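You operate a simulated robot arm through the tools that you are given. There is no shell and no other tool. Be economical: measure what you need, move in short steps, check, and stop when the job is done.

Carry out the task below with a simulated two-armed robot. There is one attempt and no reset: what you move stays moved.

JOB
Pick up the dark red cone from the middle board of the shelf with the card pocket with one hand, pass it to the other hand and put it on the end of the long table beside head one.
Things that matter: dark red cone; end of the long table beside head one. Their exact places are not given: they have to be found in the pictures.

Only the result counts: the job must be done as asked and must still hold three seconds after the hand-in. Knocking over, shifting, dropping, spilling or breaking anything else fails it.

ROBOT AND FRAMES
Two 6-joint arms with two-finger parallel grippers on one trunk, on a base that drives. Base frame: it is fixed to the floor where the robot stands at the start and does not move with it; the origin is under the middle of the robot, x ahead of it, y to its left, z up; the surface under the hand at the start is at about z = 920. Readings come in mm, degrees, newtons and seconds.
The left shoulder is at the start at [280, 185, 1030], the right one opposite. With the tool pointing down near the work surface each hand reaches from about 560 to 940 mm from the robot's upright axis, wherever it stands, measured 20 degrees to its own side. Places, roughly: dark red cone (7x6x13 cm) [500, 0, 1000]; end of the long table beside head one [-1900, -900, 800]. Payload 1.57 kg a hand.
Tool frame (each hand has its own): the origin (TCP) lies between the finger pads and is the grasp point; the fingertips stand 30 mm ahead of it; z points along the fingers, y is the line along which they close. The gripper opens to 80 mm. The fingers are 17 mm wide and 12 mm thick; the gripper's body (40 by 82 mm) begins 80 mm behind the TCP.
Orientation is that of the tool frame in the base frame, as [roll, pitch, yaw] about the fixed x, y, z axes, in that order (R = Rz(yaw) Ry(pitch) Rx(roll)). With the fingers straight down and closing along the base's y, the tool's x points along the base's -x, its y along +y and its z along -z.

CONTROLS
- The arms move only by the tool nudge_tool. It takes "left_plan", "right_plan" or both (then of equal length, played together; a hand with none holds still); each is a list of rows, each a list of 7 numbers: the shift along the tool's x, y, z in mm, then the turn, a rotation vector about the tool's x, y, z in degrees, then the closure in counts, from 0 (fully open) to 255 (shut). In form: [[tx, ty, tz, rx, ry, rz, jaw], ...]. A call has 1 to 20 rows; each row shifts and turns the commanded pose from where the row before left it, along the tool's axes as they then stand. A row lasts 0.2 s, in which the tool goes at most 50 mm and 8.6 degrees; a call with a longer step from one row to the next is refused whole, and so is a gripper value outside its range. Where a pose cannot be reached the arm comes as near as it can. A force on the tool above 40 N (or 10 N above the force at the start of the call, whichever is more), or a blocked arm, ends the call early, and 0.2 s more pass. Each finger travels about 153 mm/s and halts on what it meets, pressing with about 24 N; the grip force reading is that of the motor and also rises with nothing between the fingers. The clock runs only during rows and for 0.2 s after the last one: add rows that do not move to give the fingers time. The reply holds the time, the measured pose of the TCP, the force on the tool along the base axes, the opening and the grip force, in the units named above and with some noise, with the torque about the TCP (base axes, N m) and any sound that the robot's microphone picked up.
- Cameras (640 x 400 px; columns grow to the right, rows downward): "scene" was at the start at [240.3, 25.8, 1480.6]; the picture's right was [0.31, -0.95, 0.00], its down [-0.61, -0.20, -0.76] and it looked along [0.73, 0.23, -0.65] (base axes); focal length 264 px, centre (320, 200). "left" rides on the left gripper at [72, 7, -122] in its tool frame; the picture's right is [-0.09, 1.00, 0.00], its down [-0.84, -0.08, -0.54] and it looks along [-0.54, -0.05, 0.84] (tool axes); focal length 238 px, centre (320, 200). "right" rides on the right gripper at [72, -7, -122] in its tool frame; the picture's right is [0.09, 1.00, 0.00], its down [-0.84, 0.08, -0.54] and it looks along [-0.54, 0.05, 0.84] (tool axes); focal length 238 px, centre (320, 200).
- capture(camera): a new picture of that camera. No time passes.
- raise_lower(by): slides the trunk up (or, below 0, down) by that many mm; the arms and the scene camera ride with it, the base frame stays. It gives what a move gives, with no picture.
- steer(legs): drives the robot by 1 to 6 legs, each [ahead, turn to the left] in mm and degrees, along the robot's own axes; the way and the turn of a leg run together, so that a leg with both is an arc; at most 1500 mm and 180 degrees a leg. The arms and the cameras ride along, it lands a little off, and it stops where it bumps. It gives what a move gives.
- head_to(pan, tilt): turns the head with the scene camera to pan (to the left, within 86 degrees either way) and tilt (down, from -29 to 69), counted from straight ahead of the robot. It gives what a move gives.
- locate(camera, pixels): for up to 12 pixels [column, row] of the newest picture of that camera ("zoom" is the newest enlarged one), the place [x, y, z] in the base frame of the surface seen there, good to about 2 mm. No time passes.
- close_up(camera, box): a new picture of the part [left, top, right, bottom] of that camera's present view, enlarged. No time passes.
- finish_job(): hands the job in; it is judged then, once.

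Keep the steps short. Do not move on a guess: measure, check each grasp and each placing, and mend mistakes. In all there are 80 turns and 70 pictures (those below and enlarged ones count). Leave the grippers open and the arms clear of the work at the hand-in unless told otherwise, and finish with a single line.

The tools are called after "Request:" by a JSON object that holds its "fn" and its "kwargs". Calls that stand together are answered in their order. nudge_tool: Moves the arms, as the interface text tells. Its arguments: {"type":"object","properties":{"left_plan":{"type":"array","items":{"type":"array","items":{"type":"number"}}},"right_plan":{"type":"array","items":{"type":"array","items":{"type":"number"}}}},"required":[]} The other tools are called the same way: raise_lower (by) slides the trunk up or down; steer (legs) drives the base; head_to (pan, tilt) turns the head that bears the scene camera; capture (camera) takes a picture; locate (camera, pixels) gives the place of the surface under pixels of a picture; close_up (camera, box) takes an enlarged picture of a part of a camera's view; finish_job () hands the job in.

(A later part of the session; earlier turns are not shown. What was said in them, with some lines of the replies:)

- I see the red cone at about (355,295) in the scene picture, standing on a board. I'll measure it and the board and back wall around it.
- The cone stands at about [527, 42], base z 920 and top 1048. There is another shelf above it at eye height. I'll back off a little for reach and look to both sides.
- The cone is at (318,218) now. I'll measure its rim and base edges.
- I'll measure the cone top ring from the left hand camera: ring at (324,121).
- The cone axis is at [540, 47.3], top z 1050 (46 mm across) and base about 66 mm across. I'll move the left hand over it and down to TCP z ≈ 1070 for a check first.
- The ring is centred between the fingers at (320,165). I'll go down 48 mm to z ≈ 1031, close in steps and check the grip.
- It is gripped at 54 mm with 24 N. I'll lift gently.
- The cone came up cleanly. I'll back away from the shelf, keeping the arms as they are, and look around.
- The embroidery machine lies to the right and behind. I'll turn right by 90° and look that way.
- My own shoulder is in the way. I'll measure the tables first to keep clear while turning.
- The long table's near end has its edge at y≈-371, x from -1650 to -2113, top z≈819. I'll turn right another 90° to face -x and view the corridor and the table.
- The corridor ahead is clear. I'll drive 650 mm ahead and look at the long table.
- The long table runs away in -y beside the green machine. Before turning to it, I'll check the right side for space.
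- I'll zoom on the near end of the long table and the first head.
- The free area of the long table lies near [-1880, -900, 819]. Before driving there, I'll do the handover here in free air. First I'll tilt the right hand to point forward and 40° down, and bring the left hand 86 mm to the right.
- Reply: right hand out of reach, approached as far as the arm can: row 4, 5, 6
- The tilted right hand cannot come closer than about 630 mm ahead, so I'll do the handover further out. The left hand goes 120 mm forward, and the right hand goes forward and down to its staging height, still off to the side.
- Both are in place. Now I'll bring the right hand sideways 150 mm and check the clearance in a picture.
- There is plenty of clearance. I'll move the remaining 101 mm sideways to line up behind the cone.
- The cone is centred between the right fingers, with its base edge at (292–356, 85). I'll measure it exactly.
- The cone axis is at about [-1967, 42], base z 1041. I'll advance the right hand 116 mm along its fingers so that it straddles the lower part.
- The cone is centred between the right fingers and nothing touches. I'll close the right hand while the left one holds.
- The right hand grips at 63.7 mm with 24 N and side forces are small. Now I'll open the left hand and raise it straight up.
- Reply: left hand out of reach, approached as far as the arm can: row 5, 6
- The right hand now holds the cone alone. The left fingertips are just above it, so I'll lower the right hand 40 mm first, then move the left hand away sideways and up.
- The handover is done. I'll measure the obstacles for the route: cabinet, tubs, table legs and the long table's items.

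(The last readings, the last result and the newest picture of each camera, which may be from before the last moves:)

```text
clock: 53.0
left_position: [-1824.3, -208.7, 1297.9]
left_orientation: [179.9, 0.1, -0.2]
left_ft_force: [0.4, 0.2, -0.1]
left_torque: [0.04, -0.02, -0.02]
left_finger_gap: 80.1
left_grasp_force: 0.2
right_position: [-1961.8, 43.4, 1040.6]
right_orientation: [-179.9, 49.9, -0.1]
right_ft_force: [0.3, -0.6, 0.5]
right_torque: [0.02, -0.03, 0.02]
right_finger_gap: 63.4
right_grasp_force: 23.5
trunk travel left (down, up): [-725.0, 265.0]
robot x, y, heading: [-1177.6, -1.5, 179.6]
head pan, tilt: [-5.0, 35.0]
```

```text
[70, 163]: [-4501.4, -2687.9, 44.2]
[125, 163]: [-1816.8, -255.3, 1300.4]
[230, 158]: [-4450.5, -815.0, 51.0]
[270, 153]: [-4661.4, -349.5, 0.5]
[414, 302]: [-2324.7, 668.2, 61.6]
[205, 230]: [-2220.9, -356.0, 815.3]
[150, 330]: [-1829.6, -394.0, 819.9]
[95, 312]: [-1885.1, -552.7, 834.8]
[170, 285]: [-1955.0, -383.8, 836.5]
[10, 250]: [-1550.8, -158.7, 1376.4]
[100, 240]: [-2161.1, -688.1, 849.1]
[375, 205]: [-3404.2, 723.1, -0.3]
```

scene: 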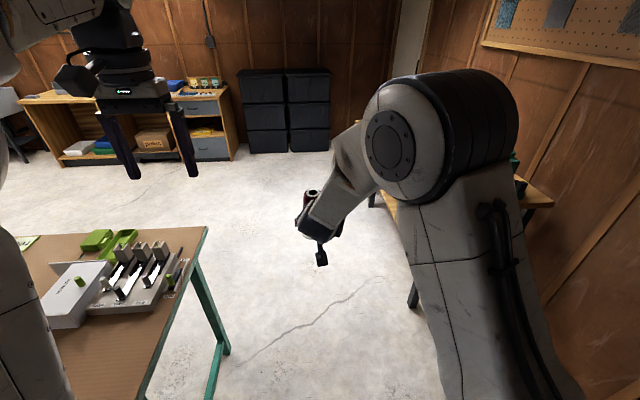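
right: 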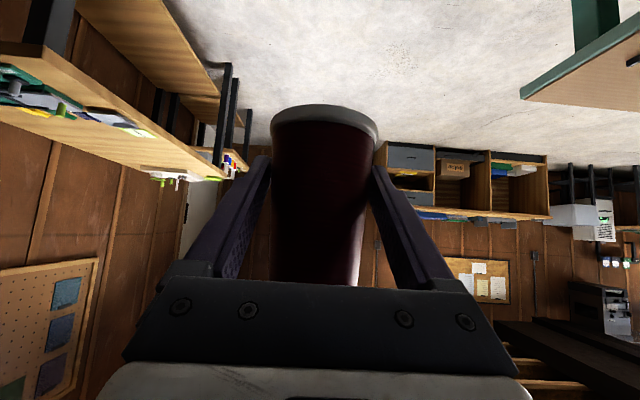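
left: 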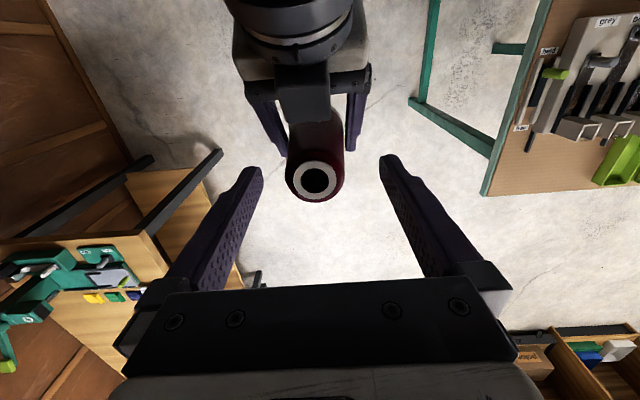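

The aisle beyond the long table (x from -2230 to -4450) is wide. I'll drive through the corridor to x≈-3040 and turn to face -y.

Request:
{"fn": "steer", "kwargs": {"legs": [[0, -4], [950, 0], [920, 0], [0, 94]]}}

Request:
{"fn": "head_to", "kwargs": {"pan": 0, "tilt": 30}}

Request:
{"fn": "capture", "kwargs": {"camera": "scene"}}

```text
clock: 66.7
left_position: [-2834.3, -514.7, 1298.1]
left_orientation: [-179.9, 0.0, 89.5]
left_ft_force: [0.5, 0.6, 0.7]
left_torque: [-0.01, 0.01, 0.02]
left_finger_gap: 80.1
left_grasp_force: 0.0
right_position: [-3086.3, -651.0, 1040.1]
right_orientation: [180.0, 49.9, 89.5]
right_ft_force: [0.2, -0.2, 0.3]
right_torque: [0.01, 0.01, -0.02]
right_finger_gap: 63.4
right_grasp_force: 24.1
trunk travel left (down, up): [-725.0, 265.0]
robot x, y, heading: [-3043.0, 134.0, -90.3]
head pan, tilt: [-5.0, 35.0]
```

```text
clock: 67.4
left_position: [-2834.7, -514.2, 1297.9]
left_orientation: [180.0, 0.0, 89.5]
left_ft_force: [-0.1, -0.2, -0.3]
left_torque: [0.02, -0.06, 0.02]
left_finger_gap: 80.0
left_grasp_force: 0.1
right_position: [-3086.0, -651.0, 1039.7]
right_orientation: [-179.9, 50.0, 89.6]
right_ft_force: [-0.8, 0.2, -0.3]
right_torque: [0.0, 0.01, 0.01]
right_finger_gap: 63.4
right_grasp_force: 24.0
trunk travel left (down, up): [-725.0, 265.0]
robot x, y, heading: [-3038.2, 134.9, -90.3]
head pan, tilt: [0.0, 30.0]
```

```text
37 pictures are left
```

scene: 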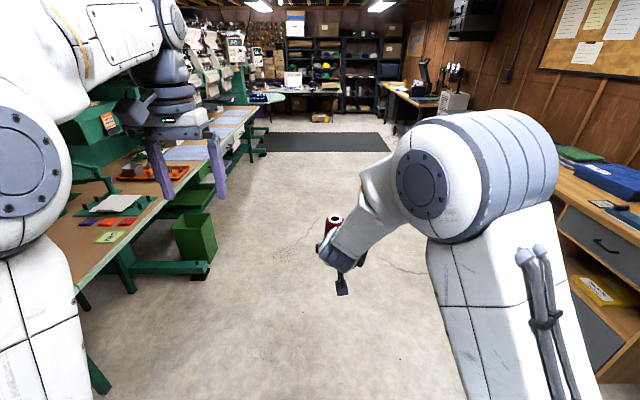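

The aisle is clear. I'll drive about 1000 mm along it and turn left to face the table.

Request:
{"fn": "steer", "kwargs": {"legs": [[1000, 0], [0, 90]]}}

Request:
{"fn": "head_to", "kwargs": {"pan": 5, "tilt": 22}}

Request:
{"fn": "capture", "kwargs": {"camera": "scene"}}

```text
clock: 76.3
left_position: [-2399.6, -654.6, 1298.0]
left_orientation: [180.0, -0.1, 179.1]
left_ft_force: [0.6, 0.0, -0.2]
left_torque: [0.0, 0.01, 0.02]
left_finger_gap: 79.9
left_grasp_force: 0.1
right_position: [-2264.3, -907.0, 1040.8]
right_orientation: [-179.9, 50.0, 179.0]
right_ft_force: [-0.2, -0.5, 0.7]
right_torque: [0.02, 0.01, 0.01]
right_finger_gap: 63.4
right_grasp_force: 24.0
trunk travel left (down, up): [-725.0, 265.0]
robot x, y, heading: [-3052.1, -857.0, -0.6]
head pan, tilt: [0.0, 30.0]
```

```text
clock: 77.0
left_position: [-2398.9, -654.0, 1298.0]
left_orientation: [-180.0, 0.0, 179.1]
left_ft_force: [-0.5, 0.1, -1.1]
left_torque: [0.01, 0.03, 0.01]
left_finger_gap: 80.2
left_grasp_force: 0.1
right_position: [-2263.7, -906.1, 1041.0]
right_orientation: [-180.0, 50.0, 179.0]
right_ft_force: [0.5, 0.6, 0.4]
right_torque: [-0.01, 0.05, -0.02]
right_finger_gap: 63.4
right_grasp_force: 23.6
trunk travel left (down, up): [-725.0, 265.0]
robot x, y, heading: [-3050.0, -858.7, -0.9]
head pan, tilt: [5.0, 22.0]
```

```text
36 pictures are left
```

scene: 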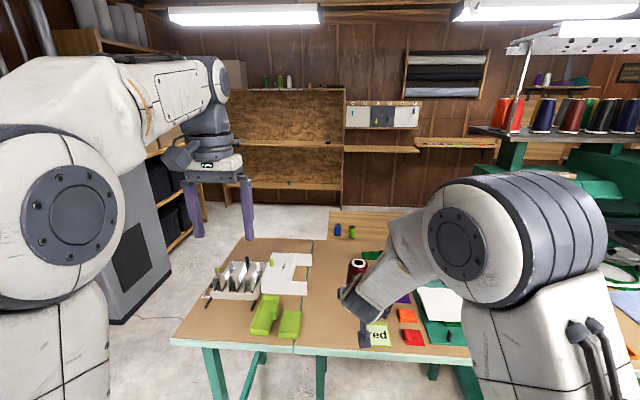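

I see the table with the seam at (305,300), the "red" card at (375,335) and coloured squares at (405,320). I'll look right towards the heads to verify which is head one.

Request:
{"fn": "head_to", "kwargs": {"pan": -50, "tilt": 5}}

Request:
{"fn": "capture", "kwargs": {"camera": "scene"}}

```text
clock: 78.3
left_position: [-2398.8, -653.3, 1299.1]
left_orientation: [180.0, 0.0, 179.1]
left_ft_force: [0.6, -0.1, -1.1]
left_torque: [0.01, 0.01, -0.02]
left_finger_gap: 80.1
left_grasp_force: 0.0
right_position: [-2264.0, -907.1, 1039.5]
right_orientation: [-180.0, 50.0, 179.1]
right_ft_force: [-0.6, -0.7, 0.4]
right_torque: [0.0, 0.03, 0.01]
right_finger_gap: 63.7
right_grasp_force: 24.6
trunk travel left (down, up): [-725.0, 265.0]
robot x, y, heading: [-3052.9, -855.6, -1.1]
head pan, tilt: [-50.0, 5.0]
```

```text
35 pictures are left
```

scene: 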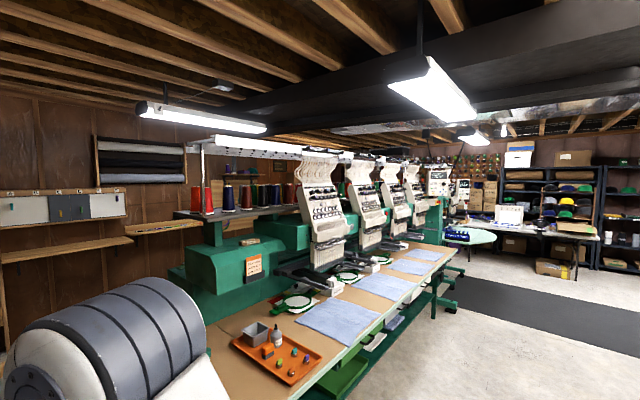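

Four heads stand along the table. I'll zoom in for head numbers.

Request:
{"fn": "close_up", "kwargs": {"camera": "scene", "box": [230, 140, 470, 300]}}

Request:
{"fn": "close_up", "kwargs": {"camera": "scene", "box": [295, 150, 375, 205]}}

```text
2.50 times, centred on (350, 220) of scene
```

zoom: 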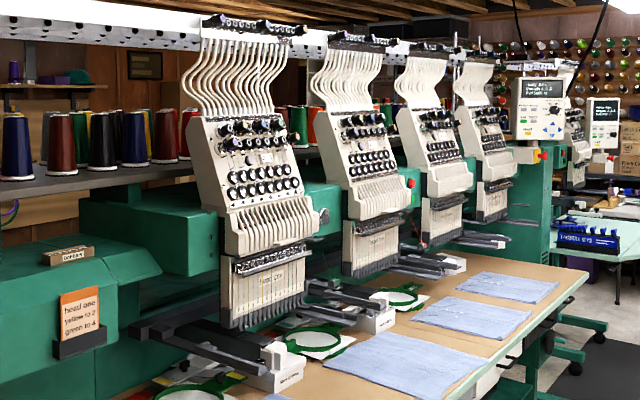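

```text
7.27 times, centred on (335, 178) of scene
```

zoom: 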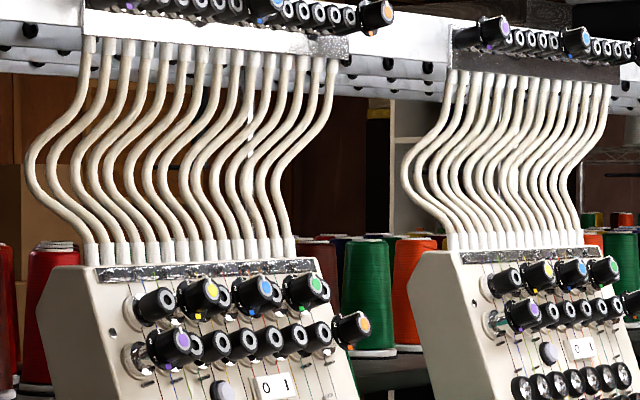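

The nearest head reads "01" and a sign says "head one", so the near end is right. I'll view the placing area and measure the clear spot.

Request:
{"fn": "head_to", "kwargs": {"pan": 0, "tilt": 30}}

Request:
{"fn": "close_up", "kwargs": {"camera": "scene", "box": [150, 140, 510, 365]}}

Request:
{"fn": "capture", "kwargs": {"camera": "right"}}

```text
clock: 79.5
left_position: [-2398.3, -654.4, 1298.3]
left_orientation: [-180.0, 0.0, 179.1]
left_ft_force: [-0.4, -0.4, -0.5]
left_torque: [0.02, 0.0, -0.02]
left_finger_gap: 80.2
left_grasp_force: 0.0
right_position: [-2264.3, -906.9, 1040.1]
right_orientation: [180.0, 50.1, 179.1]
right_ft_force: [-0.2, 0.3, -0.1]
right_torque: [-0.01, 0.02, -0.02]
right_finger_gap: 63.4
right_grasp_force: 24.2
trunk travel left (down, up): [-725.0, 265.0]
robot x, y, heading: [-3048.4, -851.8, -0.9]
head pan, tilt: [0.0, 30.0]
```

```text
1.78 times, centred on (330, 252) of scene
```

zoom: 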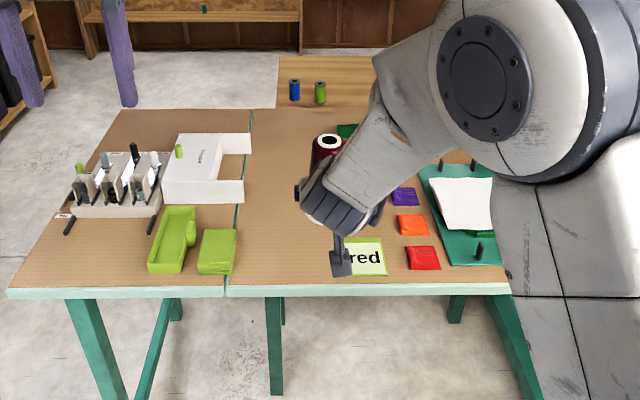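

```text
31 pictures are left
```

right: 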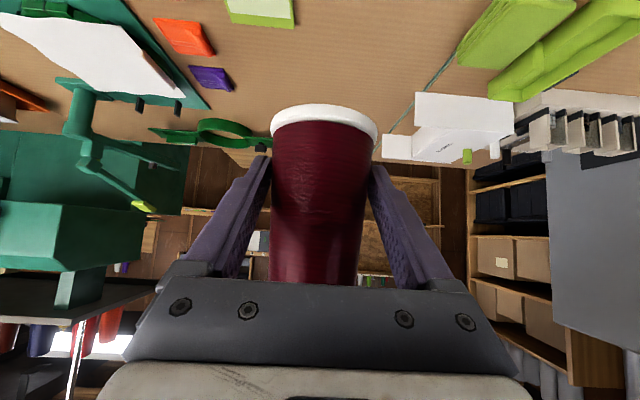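

There are two tables. The long one ends at the seam (zoom column ~240), and the free strip lies between the seam and the "red" card. I'll measure it.

Request:
{"fn": "locate", "kwargs": {"camera": "zoom", "pixels": [[232, 285], [250, 115], [270, 250], [285, 200], [344, 238], [390, 196], [402, 215], [340, 128], [330, 275], [270, 130], [245, 190], [360, 285]]}}

Request:
{"fn": "locate", "kwargs": {"camera": "right", "pixels": [[228, 20], [292, 25], [195, 70], [215, 55], [160, 132], [220, 122], [270, 150], [398, 125], [385, 130], [300, 60], [350, 90], [260, 100]]}}

```text
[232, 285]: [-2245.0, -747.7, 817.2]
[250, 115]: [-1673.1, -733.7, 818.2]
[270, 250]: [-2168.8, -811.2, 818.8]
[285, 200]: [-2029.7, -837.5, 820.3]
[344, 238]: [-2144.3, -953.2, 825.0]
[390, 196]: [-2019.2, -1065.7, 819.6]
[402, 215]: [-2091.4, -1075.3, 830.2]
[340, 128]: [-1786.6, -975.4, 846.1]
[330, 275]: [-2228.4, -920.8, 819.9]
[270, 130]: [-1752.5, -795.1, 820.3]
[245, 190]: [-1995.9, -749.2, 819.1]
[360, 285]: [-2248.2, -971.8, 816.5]
```

```text
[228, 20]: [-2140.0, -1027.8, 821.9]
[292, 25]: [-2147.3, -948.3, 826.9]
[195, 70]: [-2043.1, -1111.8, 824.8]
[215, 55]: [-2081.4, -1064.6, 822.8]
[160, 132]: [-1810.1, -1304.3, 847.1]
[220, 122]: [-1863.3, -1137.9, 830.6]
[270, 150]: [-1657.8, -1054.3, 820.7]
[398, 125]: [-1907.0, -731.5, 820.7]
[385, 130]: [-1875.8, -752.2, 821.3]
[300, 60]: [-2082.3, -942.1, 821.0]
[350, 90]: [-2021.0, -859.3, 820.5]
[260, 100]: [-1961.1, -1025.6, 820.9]
```

The free strip is y from -760 to -940 and I'll aim for about [-1955, -885]. I'll drive 300 mm ahead with the cone bottom still about 180 mm above the table.

Request:
{"fn": "steer", "kwargs": {"legs": [[300, 0]]}}

Request:
{"fn": "capture", "kwargs": {"camera": "right"}}

Request:
{"fn": "capture", "kwargs": {"camera": "scene"}}

```text
clock: 81.5
left_position: [-2098.1, -659.0, 1298.3]
left_orientation: [-180.0, 0.1, 179.2]
left_ft_force: [-0.2, -0.2, -0.1]
left_torque: [0.01, -0.04, 0.0]
left_finger_gap: 80.2
left_grasp_force: 0.1
right_position: [-1962.7, -911.2, 1039.9]
right_orientation: [180.0, 50.0, 179.1]
right_ft_force: [-0.8, -0.2, 0.7]
right_torque: [0.0, 0.0, 0.0]
right_finger_gap: 63.6
right_grasp_force: 24.1
trunk travel left (down, up): [-725.0, 265.0]
robot x, y, heading: [-2749.6, -857.8, -0.8]
head pan, tilt: [0.0, 30.0]
```

```text
30 pictures are left
```

right: 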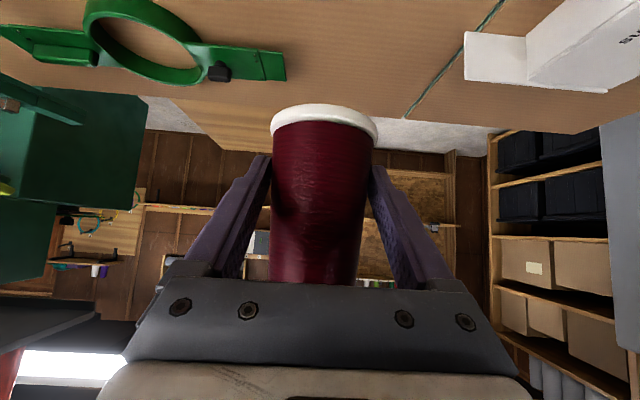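

```text
29 pictures are left
```

scene: 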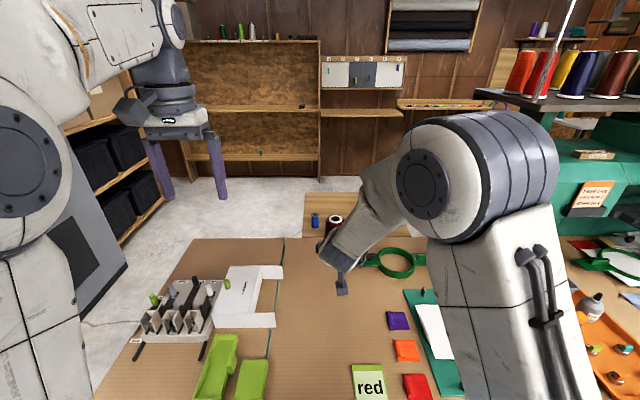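

Request:
{"fn": "locate", "kwargs": {"camera": "right", "pixels": [[285, 65], [287, 80], [218, 72], [408, 115], [465, 60], [525, 80], [140, 12], [250, 60]]}}

Request:
{"fn": "locate", "kwargs": {"camera": "scene", "pixels": [[362, 262], [380, 260], [412, 265], [275, 322], [262, 275], [425, 260], [300, 320], [330, 330], [340, 290], [345, 285]]}}

```text
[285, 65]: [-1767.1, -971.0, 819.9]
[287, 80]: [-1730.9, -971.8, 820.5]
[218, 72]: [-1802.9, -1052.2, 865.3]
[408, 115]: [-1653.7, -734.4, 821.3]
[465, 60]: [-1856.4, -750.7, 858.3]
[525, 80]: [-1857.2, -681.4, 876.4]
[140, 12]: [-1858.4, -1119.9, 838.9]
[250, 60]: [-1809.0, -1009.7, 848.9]
```

```text
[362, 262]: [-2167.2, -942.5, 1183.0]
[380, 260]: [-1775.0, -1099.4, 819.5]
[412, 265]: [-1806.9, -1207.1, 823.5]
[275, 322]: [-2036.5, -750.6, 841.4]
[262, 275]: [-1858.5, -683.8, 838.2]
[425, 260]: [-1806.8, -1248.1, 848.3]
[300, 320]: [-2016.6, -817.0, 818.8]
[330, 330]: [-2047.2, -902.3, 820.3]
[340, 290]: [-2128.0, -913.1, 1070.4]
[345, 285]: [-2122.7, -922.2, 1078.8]
```

The spot under the cone is clear: the nearest box arm is at y -750 and the hoop tip at [-1775, -971]. I'll shift 20 mm left, then lower the trunk 150 mm.

Request:
{"fn": "nudge_tool", "kwargs": {"right_plan": [[0, 10, 0, 0, 0, 0, 255], [0, 10, 0, 0, 0, 0, 255], [0, 0, 0, 0, 0, 0, 255]]}}

Request:
{"fn": "raise_lower", "kwargs": {"by": -150}}

Request:
{"fn": "capture", "kwargs": {"camera": "right"}}

Request:
{"fn": "capture", "kwargs": {"camera": "scene"}}

```text
clock: 82.3
left_position: [-2098.3, -660.5, 1298.8]
left_orientation: [-180.0, 0.0, 179.2]
left_ft_force: [0.1, -0.5, -0.8]
left_torque: [-0.04, -0.04, 0.0]
left_finger_gap: 80.0
left_grasp_force: 0.0
right_position: [-1962.7, -891.9, 1040.0]
right_orientation: [-179.9, 50.0, 179.2]
right_ft_force: [-0.4, -0.1, -0.6]
right_torque: [0.0, 0.02, 0.01]
right_finger_gap: 63.3
right_grasp_force: 24.0
trunk travel left (down, up): [-725.0, 265.0]
robot x, y, heading: [-2748.7, -861.7, -1.0]
head pan, tilt: [0.0, 30.0]
```

```text
clock: 84.1
left_position: [-2098.1, -658.4, 1148.0]
left_orientation: [-179.9, 0.0, 179.1]
left_ft_force: [0.1, 0.7, 0.7]
left_torque: [0.0, 0.01, -0.01]
left_finger_gap: 79.7
left_grasp_force: 0.1
right_position: [-1962.0, -891.6, 890.1]
right_orientation: [179.9, 50.0, 179.2]
right_ft_force: [-0.6, -0.3, 0.3]
right_torque: [0.03, -0.01, 0.01]
right_finger_gap: 63.5
right_grasp_force: 24.0
trunk travel left (down, up): [-575.0, 415.0]
robot x, y, heading: [-2748.7, -859.8, -0.7]
head pan, tilt: [0.0, 30.0]
```

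```text
28 pictures are left
```

right: 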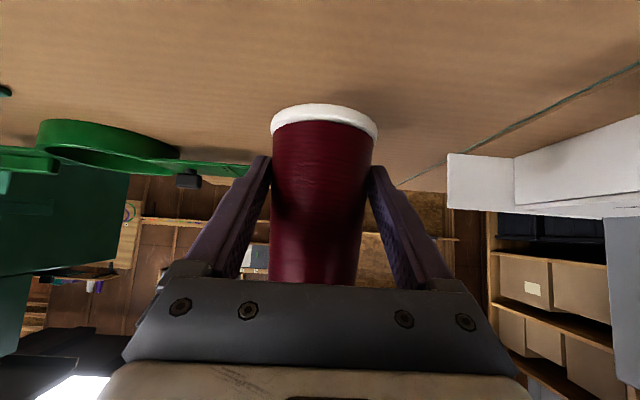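

```text
27 pictures are left
```

scene: 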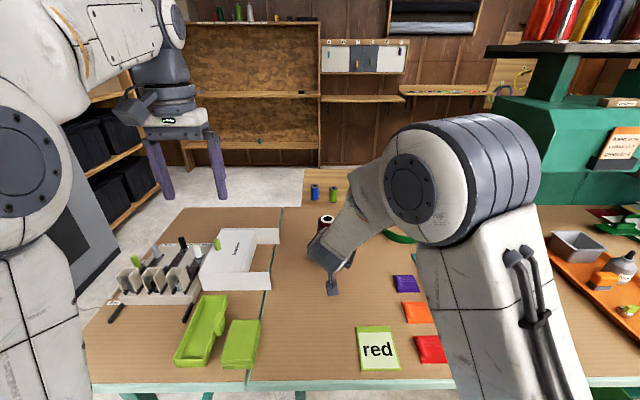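

Everything is clear. I'll measure the remaining gap between cone base and table.

Request:
{"fn": "locate", "kwargs": {"camera": "right", "pixels": [[324, 107], [324, 117], [278, 118], [370, 122], [324, 90], [324, 160], [324, 230]]}}

```text
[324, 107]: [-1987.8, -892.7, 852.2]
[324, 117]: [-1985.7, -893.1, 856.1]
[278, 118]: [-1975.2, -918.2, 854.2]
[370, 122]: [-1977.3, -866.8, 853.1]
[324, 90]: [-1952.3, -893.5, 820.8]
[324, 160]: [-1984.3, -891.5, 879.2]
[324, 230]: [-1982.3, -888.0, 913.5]
```

The gap is about 32 mm and the cone is upright. I'll lower the trunk 25 mm, then make small arm steps while watching the force.

Request:
{"fn": "raise_lower", "kwargs": {"by": -25}}

Request:
{"fn": "nudge_tool", "kwargs": {"right_plan": [[1.5, 0, 1.3, 0, 0, 0, 255], [1.5, 0, 1.3, 0, 0, 0, 255], [0, 0, 0, 0, 0, 0, 255]]}}

Request:
{"fn": "close_up", "kwargs": {"camera": "right", "box": [240, 60, 420, 170]}}

Request:
{"fn": "locate", "kwargs": {"camera": "zoom", "pixels": [[300, 165], [300, 140], [300, 175], [300, 155]]}}

```text
clock: 84.8
left_position: [-2098.4, -660.5, 1122.5]
left_orientation: [-180.0, 0.1, 179.1]
left_ft_force: [-0.7, 0.1, -0.1]
left_torque: [-0.01, 0.04, 0.0]
left_finger_gap: 80.0
left_grasp_force: 0.0
right_position: [-1963.3, -891.5, 865.4]
right_orientation: [-180.0, 50.1, 179.0]
right_ft_force: [-0.6, 0.3, 0.7]
right_torque: [0.03, 0.0, 0.0]
right_finger_gap: 63.7
right_grasp_force: 24.4
trunk travel left (down, up): [-550.0, 440.0]
robot x, y, heading: [-2747.0, -860.6, -0.9]
head pan, tilt: [0.0, 30.0]
```

```text
clock: 85.6
left_position: [-2097.3, -658.7, 1123.8]
left_orientation: [180.0, 0.0, 179.1]
left_ft_force: [0.3, -0.1, 0.7]
left_torque: [-0.02, 0.01, -0.01]
left_finger_gap: 80.0
left_grasp_force: 0.0
right_position: [-1961.7, -891.0, 861.7]
right_orientation: [180.0, 50.1, 179.0]
right_ft_force: [-1.1, 0.5, 2.6]
right_torque: [-0.1, 0.03, -0.04]
right_finger_gap: 63.5
right_grasp_force: 24.1
trunk travel left (down, up): [-550.0, 440.0]
robot x, y, heading: [-2748.3, -863.5, -0.9]
head pan, tilt: [0.0, 30.0]
```

```text
3.56 times, centred on (330, 115) of right
```

zoom: 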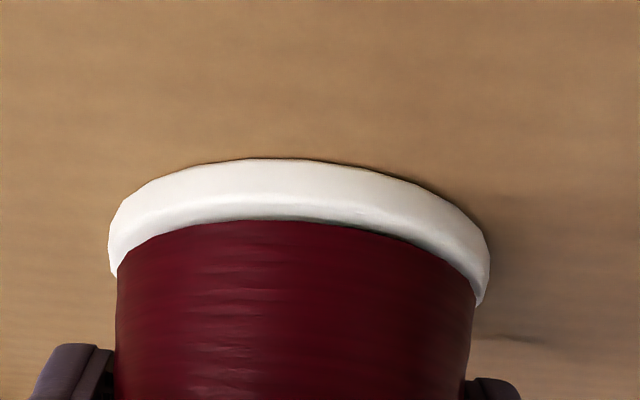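

```text
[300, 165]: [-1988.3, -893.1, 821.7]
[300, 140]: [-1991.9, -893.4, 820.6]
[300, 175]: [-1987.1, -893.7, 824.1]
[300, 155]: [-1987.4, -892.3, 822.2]
```

The force is rising (2.6 N up) and the base edge is at about table height. I'll lower in sub-millimetre steps until the contact is firm.

Request:
{"fn": "nudge_tool", "kwargs": {"right_plan": [[0.6, 0, 0.5, 0, 0, 0, 255], [0.6, 0, 0.5, 0, 0, 0, 255], [0, 0, 0, 0, 0, 0, 255]]}}

```text
clock: 86.4
left_position: [-2098.4, -659.7, 1125.1]
left_orientation: [180.0, 0.0, 179.1]
left_ft_force: [-0.3, 0.0, 0.0]
left_torque: [0.02, 0.01, -0.01]
left_finger_gap: 80.0
left_grasp_force: 0.0
right_position: [-1961.7, -892.0, 861.5]
right_orientation: [180.0, 50.3, 179.1]
right_ft_force: [-3.3, -1.3, 15.4]
right_torque: [-0.5, 0.07, -0.11]
right_finger_gap: 63.4
right_grasp_force: 24.3
trunk travel left (down, up): [-550.0, 440.0]
robot x, y, heading: [-2750.6, -860.8, -1.0]
head pan, tilt: [0.0, 30.0]
```

The contact is firm at 15 N. I'll ease up slightly, then open gently.

Request:
{"fn": "nudge_tool", "kwargs": {"right_plan": [[-0.6, 0, -0.5, 0, 0, 0, 255], [0, 0, 0, 0, 0, 0, 200], [0, 0, 0, 0, 0, 0, 90], [0, 0, 0, 0, 0, 0, 45], [0, 0, 0, 0, 0, 0, 20], [0, 0, 0, 0, 0, 0, 0], [0, 0, 0, 0, 0, 0, 0]]}}

Request:
{"fn": "capture", "kwargs": {"camera": "right"}}

```text
clock: 88.0
left_position: [-2097.1, -658.7, 1123.3]
left_orientation: [179.9, 0.0, 179.2]
left_ft_force: [-0.3, 0.2, -0.1]
left_torque: [-0.02, 0.03, 0.0]
left_finger_gap: 80.0
left_grasp_force: 0.1
right_position: [-1962.5, -891.9, 859.4]
right_orientation: [180.0, 50.1, 179.1]
right_ft_force: [0.1, 0.0, -0.8]
right_torque: [-0.01, 0.0, -0.01]
right_finger_gap: 80.1
right_grasp_force: 0.0
trunk travel left (down, up): [-550.0, 440.0]
robot x, y, heading: [-2750.4, -862.4, -1.1]
head pan, tilt: [0.0, 30.0]
```

```text
25 pictures are left
```

right: 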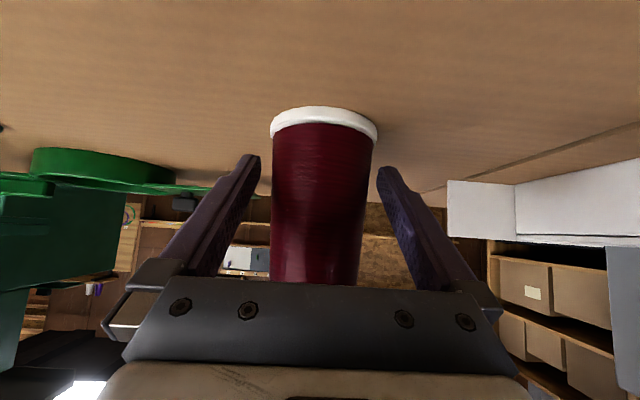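

The cone stands centred between the open fingers. I'll retreat straight back along the fingers.

Request:
{"fn": "nudge_tool", "kwargs": {"right_plan": [[0, 0, -15, 0, 0, 0, 0], [0, 0, -25, 0, 0, 0, 0], [0, 0, -30, 0, 0, 0, 0], [0, 0, -35, 0, 0, 0, 0], [0, 0, -35, 0, 0, 0, 0], [0, 0, 0, 0, 0, 0, 0]]}}

Request:
{"fn": "raise_lower", "kwargs": {"by": 150}}

Request:
{"fn": "capture", "kwargs": {"camera": "right"}}

Request:
{"fn": "capture", "kwargs": {"camera": "scene"}}

```text
clock: 89.4
left_position: [-2098.0, -659.7, 1123.0]
left_orientation: [179.9, 0.0, 179.1]
left_ft_force: [-0.7, 1.1, -0.9]
left_torque: [-0.01, 0.0, 0.01]
left_finger_gap: 80.1
left_grasp_force: 0.0
right_position: [-2069.1, -891.1, 949.4]
right_orientation: [180.0, 50.1, 179.1]
right_ft_force: [0.1, 0.5, 0.8]
right_torque: [-0.01, 0.01, 0.03]
right_finger_gap: 79.9
right_grasp_force: 0.1
trunk travel left (down, up): [-550.0, 440.0]
robot x, y, heading: [-2748.6, -865.4, -1.0]
head pan, tilt: [0.0, 30.0]
```

```text
clock: 91.1
left_position: [-2098.3, -659.8, 1273.8]
left_orientation: [-179.9, 0.0, 179.1]
left_ft_force: [0.3, -1.1, 0.0]
left_torque: [-0.04, 0.02, 0.03]
left_finger_gap: 79.6
left_grasp_force: 0.1
right_position: [-2069.7, -890.1, 1099.1]
right_orientation: [-180.0, 49.9, 179.1]
right_ft_force: [-0.1, -0.4, 0.5]
right_torque: [-0.01, 0.04, -0.01]
right_finger_gap: 79.9
right_grasp_force: 0.0
trunk travel left (down, up): [-700.0, 290.0]
robot x, y, heading: [-2748.5, -863.7, -0.9]
head pan, tilt: [0.0, 30.0]
```

```text
24 pictures are left
```

right: 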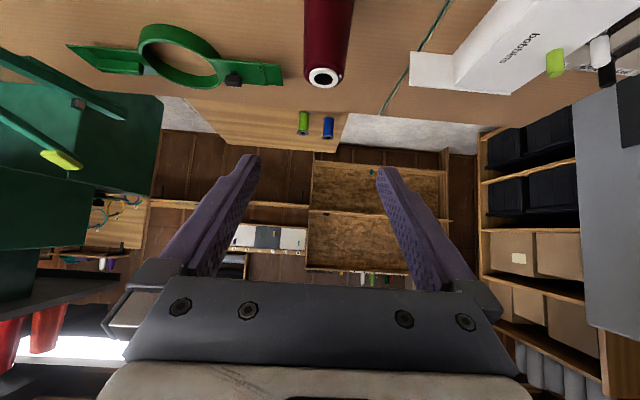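

```text
23 pictures are left
```

scene: 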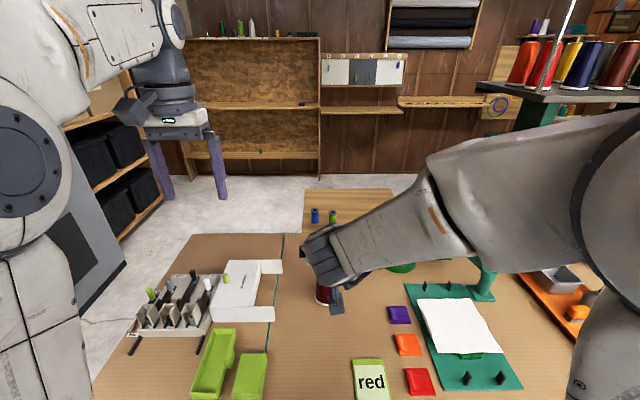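

The cone stands on the long table's end. I'll back the robot off to clear the arms and check once more.

Request:
{"fn": "steer", "kwargs": {"legs": [[-350, 0]]}}

Request:
{"fn": "capture", "kwargs": {"camera": "scene"}}

Request:
{"fn": "close_up", "kwargs": {"camera": "right", "box": [160, 0, 480, 200]}}

```text
clock: 93.4
left_position: [-2443.9, -654.5, 1274.1]
left_orientation: [-179.9, 0.0, 179.0]
left_ft_force: [0.9, -0.3, 0.2]
left_torque: [-0.01, 0.02, -0.01]
left_finger_gap: 79.9
left_grasp_force: 0.0
right_position: [-2416.4, -884.5, 1098.3]
right_orientation: [180.0, 50.0, 179.2]
right_ft_force: [0.0, -0.8, -0.7]
right_torque: [-0.02, 0.03, 0.0]
right_finger_gap: 80.2
right_grasp_force: 0.0
trunk travel left (down, up): [-700.0, 290.0]
robot x, y, heading: [-3094.6, -852.8, -0.8]
head pan, tilt: [0.0, 30.0]
```

```text
22 pictures are left
```

scene: 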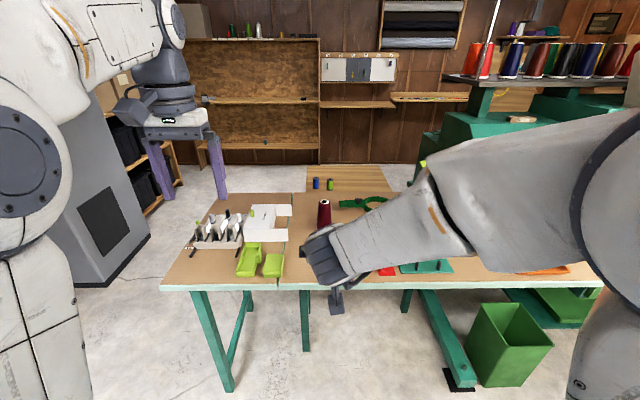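

```text
2.00 times, centred on (320, 100) of right
```

zoom: 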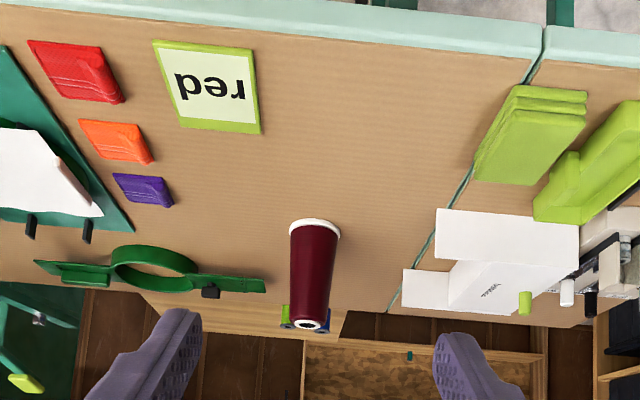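

The cone stands upright and alone on the end of the long table beside head 01. Nothing else has moved, the grippers are open and the arms are clear, so I'm handing in.

Request:
{"fn": "finish_job", "kwargs": {}}

```text
The job is handed in.
```

The left hand picked up the dark red cone and passed it to the right hand, which set it upright on the end of the long table beside head one; I handed the job in.
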